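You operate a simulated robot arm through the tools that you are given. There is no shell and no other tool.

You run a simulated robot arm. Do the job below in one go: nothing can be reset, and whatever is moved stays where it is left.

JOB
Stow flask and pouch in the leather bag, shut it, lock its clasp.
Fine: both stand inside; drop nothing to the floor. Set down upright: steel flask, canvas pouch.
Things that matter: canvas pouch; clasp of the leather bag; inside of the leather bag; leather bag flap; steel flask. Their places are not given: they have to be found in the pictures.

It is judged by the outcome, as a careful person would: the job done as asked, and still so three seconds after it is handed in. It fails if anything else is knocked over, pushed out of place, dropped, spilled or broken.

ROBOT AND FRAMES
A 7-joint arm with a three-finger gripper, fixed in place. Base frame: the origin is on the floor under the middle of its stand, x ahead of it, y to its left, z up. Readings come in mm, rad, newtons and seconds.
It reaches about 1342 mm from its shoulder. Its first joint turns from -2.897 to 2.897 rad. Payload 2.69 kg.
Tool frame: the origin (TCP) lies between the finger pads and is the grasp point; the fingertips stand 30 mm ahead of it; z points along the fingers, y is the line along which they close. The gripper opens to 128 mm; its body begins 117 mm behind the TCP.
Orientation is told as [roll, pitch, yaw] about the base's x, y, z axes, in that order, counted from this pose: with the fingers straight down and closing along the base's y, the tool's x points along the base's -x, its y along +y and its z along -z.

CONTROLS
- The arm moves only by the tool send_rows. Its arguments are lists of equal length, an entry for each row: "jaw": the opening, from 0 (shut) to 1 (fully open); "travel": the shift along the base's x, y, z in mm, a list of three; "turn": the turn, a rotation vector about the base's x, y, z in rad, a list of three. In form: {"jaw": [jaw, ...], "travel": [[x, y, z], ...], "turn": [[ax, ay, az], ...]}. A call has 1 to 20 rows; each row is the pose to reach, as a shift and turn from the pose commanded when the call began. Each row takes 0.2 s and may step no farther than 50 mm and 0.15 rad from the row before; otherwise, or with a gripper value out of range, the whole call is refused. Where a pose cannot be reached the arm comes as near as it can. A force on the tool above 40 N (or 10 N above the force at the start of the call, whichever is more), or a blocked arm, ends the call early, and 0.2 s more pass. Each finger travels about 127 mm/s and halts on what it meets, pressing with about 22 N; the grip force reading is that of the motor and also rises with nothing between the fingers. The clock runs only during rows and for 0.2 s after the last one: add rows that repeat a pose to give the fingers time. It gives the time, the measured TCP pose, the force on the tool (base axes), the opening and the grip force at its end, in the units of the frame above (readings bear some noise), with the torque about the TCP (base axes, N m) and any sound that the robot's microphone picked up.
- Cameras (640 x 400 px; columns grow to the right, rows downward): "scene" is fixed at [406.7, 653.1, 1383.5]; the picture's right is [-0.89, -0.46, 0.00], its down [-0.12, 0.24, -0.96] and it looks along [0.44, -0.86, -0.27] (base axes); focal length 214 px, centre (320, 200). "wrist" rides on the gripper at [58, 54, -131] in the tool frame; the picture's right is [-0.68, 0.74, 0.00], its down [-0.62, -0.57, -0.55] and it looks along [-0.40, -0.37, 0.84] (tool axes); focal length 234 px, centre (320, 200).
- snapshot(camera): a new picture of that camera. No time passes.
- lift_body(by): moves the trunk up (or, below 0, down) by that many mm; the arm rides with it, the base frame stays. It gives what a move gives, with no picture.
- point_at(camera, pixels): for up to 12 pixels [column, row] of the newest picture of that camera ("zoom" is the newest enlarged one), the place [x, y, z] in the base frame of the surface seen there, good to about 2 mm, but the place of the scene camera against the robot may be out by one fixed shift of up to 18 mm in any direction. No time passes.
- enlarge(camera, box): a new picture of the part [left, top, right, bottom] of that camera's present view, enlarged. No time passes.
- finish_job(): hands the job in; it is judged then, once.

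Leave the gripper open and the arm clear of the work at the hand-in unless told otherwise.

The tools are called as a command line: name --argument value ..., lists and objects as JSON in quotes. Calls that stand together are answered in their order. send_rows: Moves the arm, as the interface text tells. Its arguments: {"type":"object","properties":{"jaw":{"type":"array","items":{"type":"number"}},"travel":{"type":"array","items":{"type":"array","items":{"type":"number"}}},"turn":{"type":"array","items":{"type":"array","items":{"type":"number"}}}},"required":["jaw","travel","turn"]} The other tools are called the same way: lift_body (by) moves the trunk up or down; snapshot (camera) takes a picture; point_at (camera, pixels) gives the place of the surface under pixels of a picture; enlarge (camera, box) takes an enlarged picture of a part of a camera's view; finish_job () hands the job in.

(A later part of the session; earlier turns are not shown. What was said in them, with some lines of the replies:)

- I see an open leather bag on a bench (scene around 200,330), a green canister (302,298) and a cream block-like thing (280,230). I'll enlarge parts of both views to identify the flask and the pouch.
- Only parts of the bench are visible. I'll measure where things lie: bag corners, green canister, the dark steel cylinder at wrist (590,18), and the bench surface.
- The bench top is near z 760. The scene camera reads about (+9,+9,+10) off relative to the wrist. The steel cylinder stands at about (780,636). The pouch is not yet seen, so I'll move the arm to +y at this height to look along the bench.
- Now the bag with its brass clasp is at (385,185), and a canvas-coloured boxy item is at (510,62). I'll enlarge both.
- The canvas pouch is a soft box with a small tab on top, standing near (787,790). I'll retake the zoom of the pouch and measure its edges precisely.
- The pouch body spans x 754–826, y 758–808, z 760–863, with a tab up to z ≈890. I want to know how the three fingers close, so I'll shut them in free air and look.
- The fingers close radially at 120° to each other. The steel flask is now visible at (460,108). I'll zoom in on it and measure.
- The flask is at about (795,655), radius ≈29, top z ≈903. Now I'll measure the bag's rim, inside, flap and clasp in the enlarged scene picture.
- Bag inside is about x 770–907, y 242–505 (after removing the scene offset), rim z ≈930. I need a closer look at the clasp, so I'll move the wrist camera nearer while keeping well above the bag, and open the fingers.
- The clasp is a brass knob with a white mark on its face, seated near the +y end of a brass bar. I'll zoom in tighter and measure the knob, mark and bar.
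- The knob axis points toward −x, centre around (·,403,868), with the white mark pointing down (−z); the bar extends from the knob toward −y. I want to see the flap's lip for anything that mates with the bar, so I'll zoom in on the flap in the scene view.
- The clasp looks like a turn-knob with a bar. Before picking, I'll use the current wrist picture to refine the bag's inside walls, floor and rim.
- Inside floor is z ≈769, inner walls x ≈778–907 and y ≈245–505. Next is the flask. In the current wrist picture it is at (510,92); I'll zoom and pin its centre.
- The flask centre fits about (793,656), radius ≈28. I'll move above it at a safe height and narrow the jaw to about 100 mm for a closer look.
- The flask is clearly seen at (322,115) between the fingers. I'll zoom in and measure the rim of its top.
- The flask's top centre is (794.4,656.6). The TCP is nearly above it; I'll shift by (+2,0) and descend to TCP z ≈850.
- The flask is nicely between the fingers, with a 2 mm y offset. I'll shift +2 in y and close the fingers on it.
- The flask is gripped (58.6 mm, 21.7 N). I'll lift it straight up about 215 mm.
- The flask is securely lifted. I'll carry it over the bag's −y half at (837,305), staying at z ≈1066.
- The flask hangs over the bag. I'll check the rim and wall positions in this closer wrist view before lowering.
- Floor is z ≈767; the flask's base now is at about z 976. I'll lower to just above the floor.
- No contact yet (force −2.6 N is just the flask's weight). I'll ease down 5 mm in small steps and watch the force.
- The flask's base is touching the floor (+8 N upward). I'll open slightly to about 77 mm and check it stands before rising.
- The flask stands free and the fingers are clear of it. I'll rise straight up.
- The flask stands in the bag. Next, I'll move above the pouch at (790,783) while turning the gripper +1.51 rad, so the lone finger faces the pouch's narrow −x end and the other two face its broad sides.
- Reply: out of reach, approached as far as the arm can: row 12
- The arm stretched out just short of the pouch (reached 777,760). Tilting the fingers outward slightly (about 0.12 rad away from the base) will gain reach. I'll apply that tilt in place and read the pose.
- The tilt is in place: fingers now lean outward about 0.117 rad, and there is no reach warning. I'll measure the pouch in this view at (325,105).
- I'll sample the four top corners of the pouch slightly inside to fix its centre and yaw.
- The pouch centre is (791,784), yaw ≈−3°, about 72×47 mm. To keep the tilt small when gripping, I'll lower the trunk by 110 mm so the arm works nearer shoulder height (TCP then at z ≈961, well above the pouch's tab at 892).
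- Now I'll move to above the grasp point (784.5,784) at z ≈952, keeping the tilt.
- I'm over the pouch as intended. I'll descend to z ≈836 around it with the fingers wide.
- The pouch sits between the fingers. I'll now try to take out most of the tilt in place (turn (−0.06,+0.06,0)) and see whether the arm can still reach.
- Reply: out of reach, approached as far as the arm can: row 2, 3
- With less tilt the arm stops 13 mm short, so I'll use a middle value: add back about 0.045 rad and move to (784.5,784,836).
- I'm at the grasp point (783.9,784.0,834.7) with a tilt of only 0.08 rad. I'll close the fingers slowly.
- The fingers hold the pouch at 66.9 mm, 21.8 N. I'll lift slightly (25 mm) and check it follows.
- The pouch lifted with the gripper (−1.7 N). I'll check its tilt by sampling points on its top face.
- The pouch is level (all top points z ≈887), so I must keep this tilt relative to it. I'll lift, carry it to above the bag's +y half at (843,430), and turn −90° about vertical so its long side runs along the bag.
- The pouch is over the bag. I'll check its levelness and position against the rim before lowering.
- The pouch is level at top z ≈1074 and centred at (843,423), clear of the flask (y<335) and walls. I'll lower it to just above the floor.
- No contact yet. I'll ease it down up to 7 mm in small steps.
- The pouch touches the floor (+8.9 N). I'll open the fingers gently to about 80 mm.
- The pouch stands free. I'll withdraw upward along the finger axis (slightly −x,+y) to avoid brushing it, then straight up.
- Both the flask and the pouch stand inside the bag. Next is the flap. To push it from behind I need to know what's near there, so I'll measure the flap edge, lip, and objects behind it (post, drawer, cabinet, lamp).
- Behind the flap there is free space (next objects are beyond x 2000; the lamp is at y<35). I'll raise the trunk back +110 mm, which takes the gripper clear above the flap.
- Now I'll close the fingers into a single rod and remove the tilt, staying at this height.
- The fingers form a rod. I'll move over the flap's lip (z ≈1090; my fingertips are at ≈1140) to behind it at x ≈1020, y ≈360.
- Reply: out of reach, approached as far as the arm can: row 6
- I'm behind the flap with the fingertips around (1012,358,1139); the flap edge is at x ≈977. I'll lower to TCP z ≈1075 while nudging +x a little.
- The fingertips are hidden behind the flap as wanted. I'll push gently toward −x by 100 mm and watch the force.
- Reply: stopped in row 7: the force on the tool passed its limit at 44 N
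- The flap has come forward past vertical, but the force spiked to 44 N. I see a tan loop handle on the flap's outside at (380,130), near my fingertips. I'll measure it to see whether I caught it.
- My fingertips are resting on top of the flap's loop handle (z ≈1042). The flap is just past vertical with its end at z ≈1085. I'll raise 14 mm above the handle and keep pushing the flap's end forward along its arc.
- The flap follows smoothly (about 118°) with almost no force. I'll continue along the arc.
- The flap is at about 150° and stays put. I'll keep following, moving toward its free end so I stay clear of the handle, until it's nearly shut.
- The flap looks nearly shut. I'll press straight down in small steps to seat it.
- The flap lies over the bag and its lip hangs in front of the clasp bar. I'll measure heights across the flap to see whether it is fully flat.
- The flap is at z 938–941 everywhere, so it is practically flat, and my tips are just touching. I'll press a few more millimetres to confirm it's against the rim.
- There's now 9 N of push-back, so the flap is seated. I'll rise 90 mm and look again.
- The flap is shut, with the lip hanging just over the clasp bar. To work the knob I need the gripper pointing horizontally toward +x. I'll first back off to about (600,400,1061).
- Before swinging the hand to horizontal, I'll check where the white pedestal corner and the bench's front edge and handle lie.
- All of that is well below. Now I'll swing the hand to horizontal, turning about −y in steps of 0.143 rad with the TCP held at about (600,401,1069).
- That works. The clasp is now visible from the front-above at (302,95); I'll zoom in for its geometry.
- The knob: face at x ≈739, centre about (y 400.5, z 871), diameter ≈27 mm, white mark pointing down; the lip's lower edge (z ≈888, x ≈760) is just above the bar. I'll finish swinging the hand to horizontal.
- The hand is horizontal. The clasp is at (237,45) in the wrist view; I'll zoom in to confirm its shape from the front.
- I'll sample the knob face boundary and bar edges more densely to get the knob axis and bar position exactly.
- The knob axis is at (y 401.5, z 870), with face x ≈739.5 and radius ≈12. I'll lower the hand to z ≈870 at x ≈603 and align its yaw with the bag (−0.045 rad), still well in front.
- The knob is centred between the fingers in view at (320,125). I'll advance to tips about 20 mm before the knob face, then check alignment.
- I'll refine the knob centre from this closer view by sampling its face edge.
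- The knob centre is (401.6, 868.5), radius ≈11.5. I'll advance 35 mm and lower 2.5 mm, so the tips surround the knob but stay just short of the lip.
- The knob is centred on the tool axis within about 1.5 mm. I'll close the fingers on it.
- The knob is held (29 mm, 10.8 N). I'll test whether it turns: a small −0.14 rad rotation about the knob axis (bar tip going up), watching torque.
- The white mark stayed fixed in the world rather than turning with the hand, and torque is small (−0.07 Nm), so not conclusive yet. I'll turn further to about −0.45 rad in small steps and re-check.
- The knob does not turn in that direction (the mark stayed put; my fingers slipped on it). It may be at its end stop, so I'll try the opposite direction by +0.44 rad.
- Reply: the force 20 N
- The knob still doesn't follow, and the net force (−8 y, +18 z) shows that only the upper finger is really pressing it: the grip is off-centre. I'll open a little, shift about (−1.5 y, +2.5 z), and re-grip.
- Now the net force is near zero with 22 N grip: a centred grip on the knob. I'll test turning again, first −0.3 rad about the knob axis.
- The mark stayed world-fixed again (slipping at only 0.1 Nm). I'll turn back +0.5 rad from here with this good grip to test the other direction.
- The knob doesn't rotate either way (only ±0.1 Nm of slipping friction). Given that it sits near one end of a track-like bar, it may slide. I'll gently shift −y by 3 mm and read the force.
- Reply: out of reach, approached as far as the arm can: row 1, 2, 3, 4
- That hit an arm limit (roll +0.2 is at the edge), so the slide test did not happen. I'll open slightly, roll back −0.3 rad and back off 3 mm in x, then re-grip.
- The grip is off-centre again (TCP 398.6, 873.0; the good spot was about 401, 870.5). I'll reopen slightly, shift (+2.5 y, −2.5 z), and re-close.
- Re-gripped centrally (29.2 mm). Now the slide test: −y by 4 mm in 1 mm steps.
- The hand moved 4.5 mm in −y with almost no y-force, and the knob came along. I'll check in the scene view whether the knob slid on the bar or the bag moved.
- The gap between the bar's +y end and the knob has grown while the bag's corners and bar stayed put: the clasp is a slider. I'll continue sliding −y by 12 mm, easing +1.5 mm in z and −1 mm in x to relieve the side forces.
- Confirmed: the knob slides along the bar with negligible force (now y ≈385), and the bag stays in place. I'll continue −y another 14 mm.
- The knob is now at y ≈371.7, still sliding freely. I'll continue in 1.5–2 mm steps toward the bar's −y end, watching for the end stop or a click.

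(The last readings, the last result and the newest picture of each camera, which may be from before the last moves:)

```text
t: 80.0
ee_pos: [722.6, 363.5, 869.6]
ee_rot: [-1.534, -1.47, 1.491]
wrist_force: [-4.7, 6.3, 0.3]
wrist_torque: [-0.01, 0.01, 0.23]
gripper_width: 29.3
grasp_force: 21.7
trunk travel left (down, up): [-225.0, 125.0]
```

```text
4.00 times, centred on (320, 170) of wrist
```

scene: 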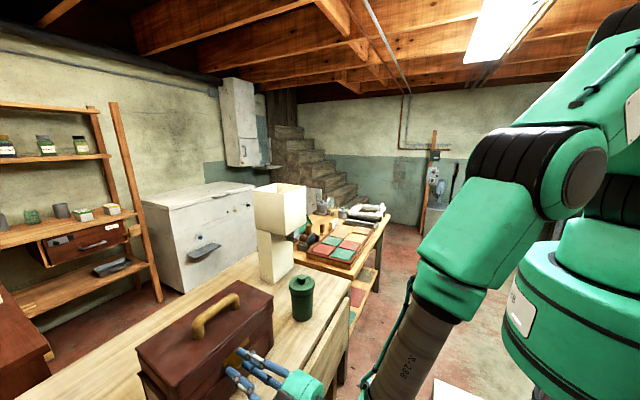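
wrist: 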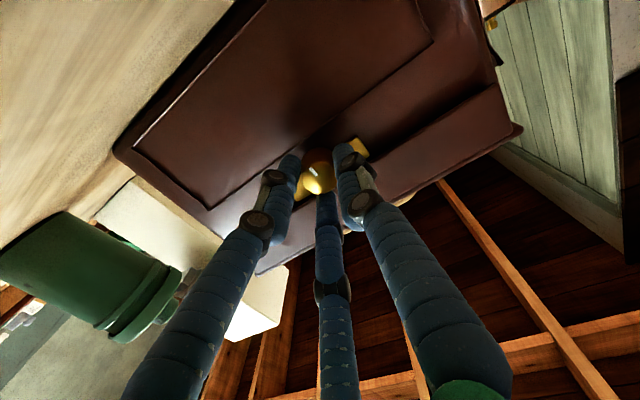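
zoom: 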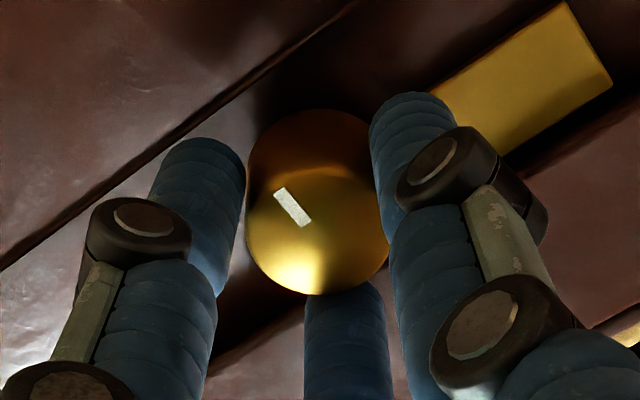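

There's now +6 N in y and the knob is at y ≈363.5, the mirror of its start (18 mm from the bar's −y end), so this is the end of travel. No sound was reported, so I'll also test whether it now turns: a −0.3 rad rotation with light slip is harmless.

send_rows --jaw '[0.05, 0.05, 0.05, 0.05]' --travel '[[0, 0.5, 0], [0, 1, 0], [0, 1, 0], [0, 1, 0]]' --turn '[[-0.1, 0.0045, 0], [-0.2, 0.009, 0], [-0.3, 0.0135, 0], [-0.3, 0.0135, 0]]'

snapshot --camera "wrist"

enlarge --camera "wrist" --box '[260, 120, 380, 220]'

```text
t: 81.0
ee_pos: [722.6, 364.0, 869.0]
ee_rot: [-1.562, -1.17, 1.515]
wrist_force: [1.5, 2.2, 3.9]
wrist_torque: [-0.09, -0.07, 0.03]
gripper_width: 28.9
grasp_force: 22.2
trunk travel left (down, up): [-225.0, 125.0]
```

```text
taken
```

wrist: 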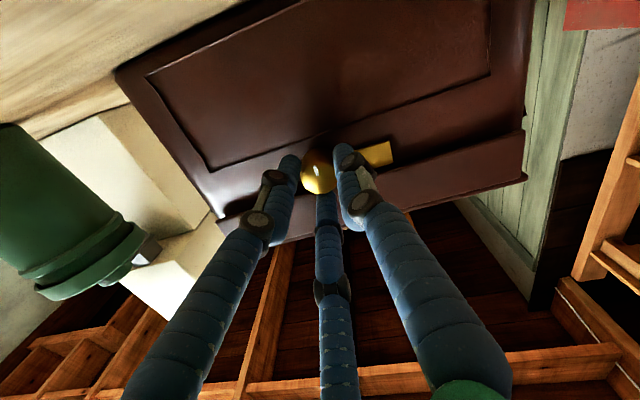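

```text
4.00 times, centred on (320, 170) of wrist
```

zoom: 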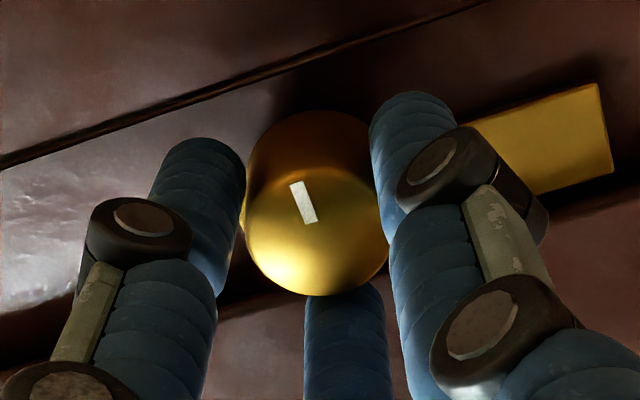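

Rotation does nothing, so it is purely a slide clasp and it sits pressed at its end stop (y ≈364). I'll open the fingers and back straight out along −x.

send_rows --jaw '[0.25, 0.35, 0.45, 0.5, 0.5, 0.5, 0.5, 0.5]' --travel '[[0, 0, 0], [0, 0, 0], [0, 0, 0], [-5, 0.2, 0], [-20, 0.9, 0], [-45, 2, 0], [-75, 3.4, 0], [-100, 4.5, 0]]' --turn '[[0, 0, 0], [0, 0, 0], [0, 0, 0], [0, 0, 0], [0, 0, 0], [0, 0, 0], [0, 0, 0], [0, 0, 0]]'

snapshot --camera "wrist"

snapshot --camera "scene"

enlarge --camera "scene" --box '[130, 270, 310, 400]'

```text
t: 82.8
ee_pos: [622.6, 367.1, 870.0]
ee_rot: [-1.56, -1.172, 1.515]
wrist_force: [-0.4, 0.4, 0.7]
wrist_torque: [0.0, -0.02, 0.0]
gripper_width: 64.0
grasp_force: 0.1
trunk travel left (down, up): [-225.0, 125.0]
```

```text
taken
```

wrist: 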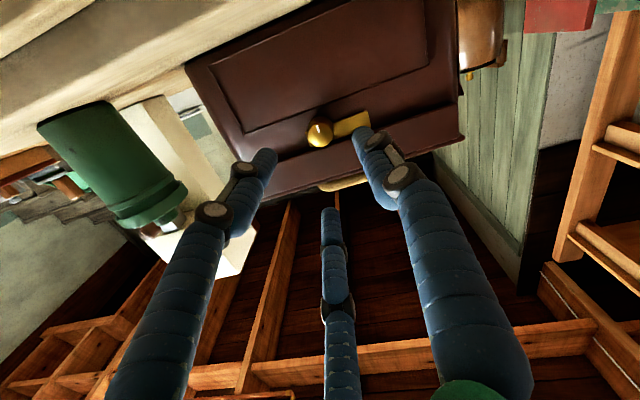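

```text
taken
```

scene: 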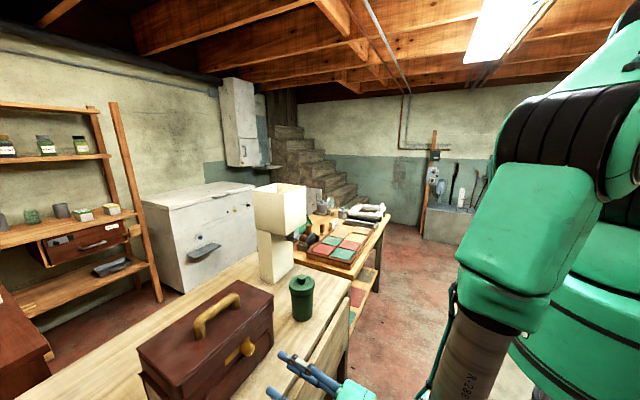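

```text
3.08 times, centred on (220, 335) of scene
```

zoom: 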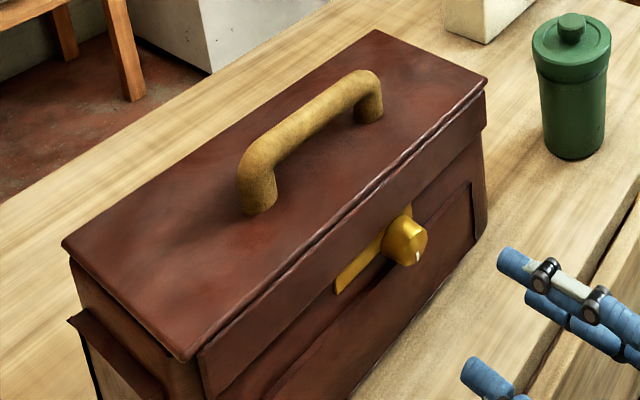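

The knob now sits at the bar's −y end and the flap is shut. I'll verify with measurements: knob face, bar ends, flap height.

enlarge --camera "wrist" --box '[280, 90, 400, 165]'

point_at --camera "zoom" --pixels '[[215, 235], [160, 235], [270, 235], [215, 190], [215, 275], [290, 195], [470, 160], [455, 120], [150, 250], [480, 150], [130, 270], [400, 270]]'

point_at --camera "scene" --pixels '[[160, 345], [240, 295], [200, 360], [265, 300], [180, 340], [300, 285]]'

```text
5.33 times, centred on (340, 128) of wrist
```

zoom: 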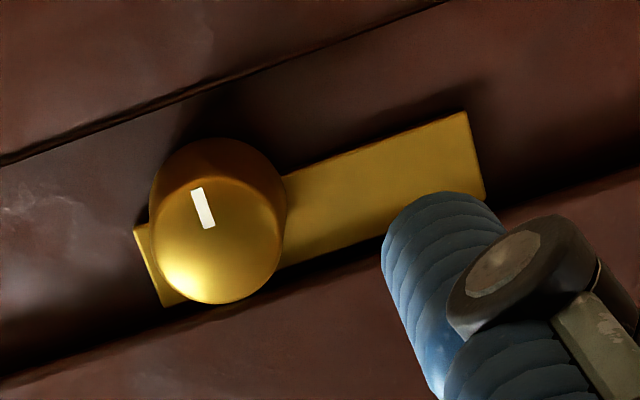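

```text
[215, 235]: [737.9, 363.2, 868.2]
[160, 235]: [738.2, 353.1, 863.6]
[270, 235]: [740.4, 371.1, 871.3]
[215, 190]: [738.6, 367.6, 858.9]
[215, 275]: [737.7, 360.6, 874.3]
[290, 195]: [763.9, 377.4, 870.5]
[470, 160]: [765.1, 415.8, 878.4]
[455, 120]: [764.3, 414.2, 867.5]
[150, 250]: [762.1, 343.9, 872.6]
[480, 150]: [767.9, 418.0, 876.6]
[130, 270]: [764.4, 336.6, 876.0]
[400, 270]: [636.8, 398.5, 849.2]
```

```text
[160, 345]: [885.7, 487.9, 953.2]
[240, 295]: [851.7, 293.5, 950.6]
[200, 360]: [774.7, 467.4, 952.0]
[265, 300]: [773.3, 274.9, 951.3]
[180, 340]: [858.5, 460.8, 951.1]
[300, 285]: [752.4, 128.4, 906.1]
```

Knob at y ≈363, flap level at z ≈941–943. To see whether the clasp really reached its stop, I'll compare the same zoom of the scene as before.

enlarge --camera "scene" --box '[190, 310, 310, 400]'

enlarge --camera "scene" --box '[210, 320, 270, 380]'

```text
4.44 times, centred on (250, 355) of scene
```

zoom: 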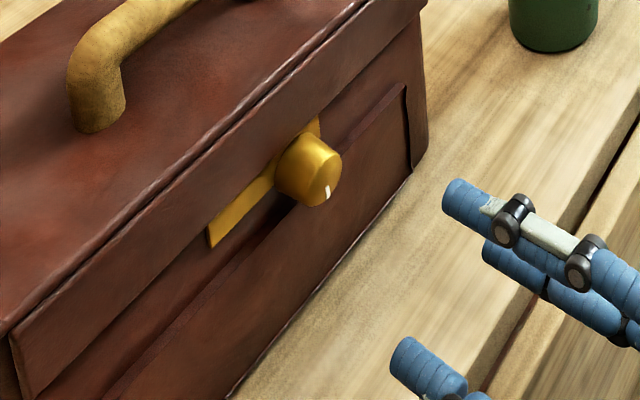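

```text
6.67 times, centred on (240, 350) of scene
```

zoom: 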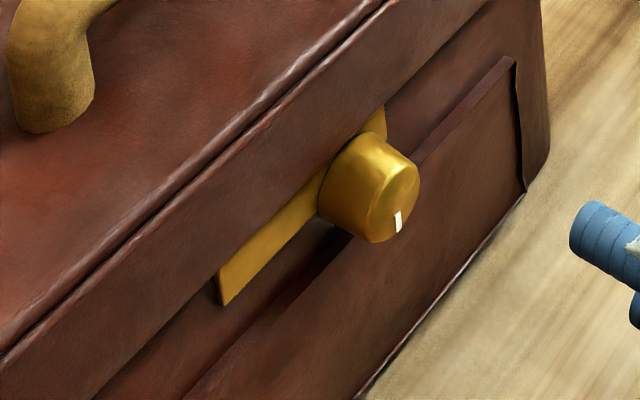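

The bag itself shifted only about 1 mm at the very end, which confirms the slider hit its stop. The clasp is locked. Now I'll open the gripper fully and move the arm up and back, clear of the bench.

send_rows --jaw '[0.7, 0.9, 1, 1, 1, 1]' --travel '[[-15, 0, 15], [-25, 0, 50], [-30, 0, 90], [-30, 0, 130], [-30, 0, 170], [-30, 0, 200]]' --turn '[[0.1, 0, 0], [0.2, 0, 0], [0.3, 0, 0], [0.4, 0, 0], [0.4, 0, 0], [0.4, 0, 0]]'

send_rows --jaw '[1, 1, 1, 1, 1, 1, 1]' --travel '[[0, 0, 10], [0, 0, 20], [0, 0, 30], [0, 0, 40], [0, 0, 50], [0, 0, 50], [0, 0, 50]]' --turn '[[0, 0.13, 0], [0, 0.26, 0], [0, 0.39, 0], [0, 0.52, 0], [0, 0.65, 0], [0, 0.78, 0], [0, 0.78, 0]]'

snapshot --camera "scene"

snapshot --camera "wrist"

```text
t: 84.2
ee_pos: [592.3, 370.1, 1070.3]
ee_rot: [-0.065, -1.548, 0.024]
wrist_force: [0.6, 0.2, -0.5]
wrist_torque: [0.0, -0.04, 0.01]
gripper_width: 127.8
grasp_force: 0.0
trunk travel left (down, up): [-225.0, 125.0]
```

```text
t: 85.8
ee_pos: [593.0, 369.0, 1118.6]
ee_rot: [-0.041, -0.768, 0.001]
wrist_force: [-0.3, -0.2, 0.4]
wrist_torque: [0.0, -0.02, 0.01]
gripper_width: 127.9
grasp_force: 0.1
trunk travel left (down, up): [-225.0, 125.0]
```

```text
taken
```

scene: 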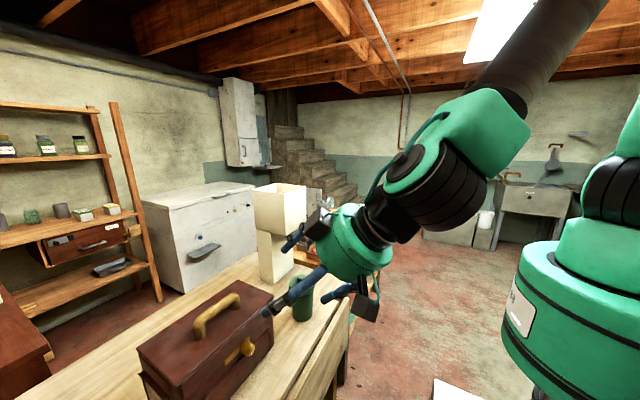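

```text
taken
```

wrist: 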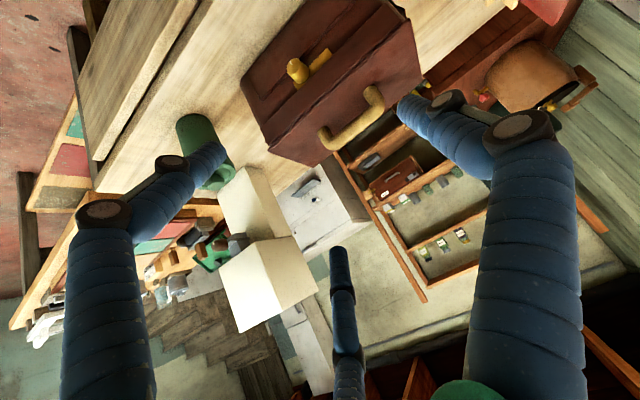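

The arm is clear and the gripper open. One last check of the flap's flatness and knob from this view.

point_at --camera "wrist" --pixels '[[280, 140], [350, 85], [400, 60], [310, 150], [395, 85], [298, 68], [270, 110], [330, 90]]'

enlarge --camera "wrist" --box '[220, 0, 440, 180]'

```text
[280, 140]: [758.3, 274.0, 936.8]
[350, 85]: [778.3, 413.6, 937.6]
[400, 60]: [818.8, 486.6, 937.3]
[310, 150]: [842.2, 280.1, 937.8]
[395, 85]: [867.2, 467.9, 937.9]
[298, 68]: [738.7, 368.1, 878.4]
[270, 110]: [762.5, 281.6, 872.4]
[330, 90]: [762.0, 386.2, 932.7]
```

```text
2.22 times, centred on (330, 90) of wrist
```

zoom: 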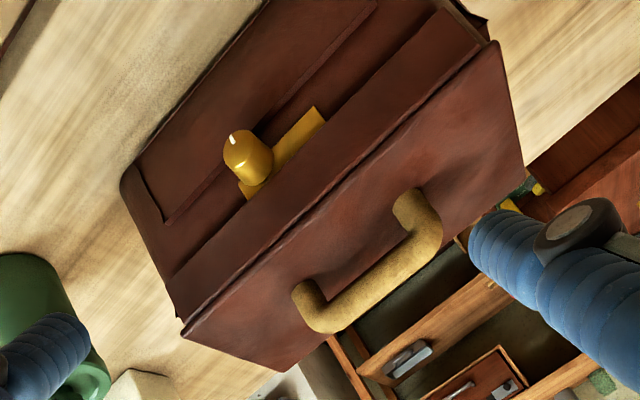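

The flap is flat at z ≈937.5 throughout, the knob is slid fully to the locked end, both items were standing upright inside before closing, and nothing else was disturbed. I'm handing the job in.

finish_job

```text
The job is handed in.
```

The flask and the pouch are standing upright in the leather bag, the flap is shut and the clasp is slid to its locked end. I handed the job in; no verdict came back.

- **Flask and pouch:** both stood on their own on the bag floor when I let go, and I saw them both upright before closing. Nothing fell to the floor.
- **Flap:** its height read the same all over (within about 1 mm), so it is fully shut.
- **Clasp:** it is a sliding knob, not one that turns. I slid it to the other end of its bar until it hit the stop. The microphone reported no click, and I did not test the lock by pulling on the flap.
- **Bag position:** the bag moved about 1 mm when the knob hit its stop. I saw nothing else on the bench disturbed.

The gripper is open and the arm is clear of the bench.
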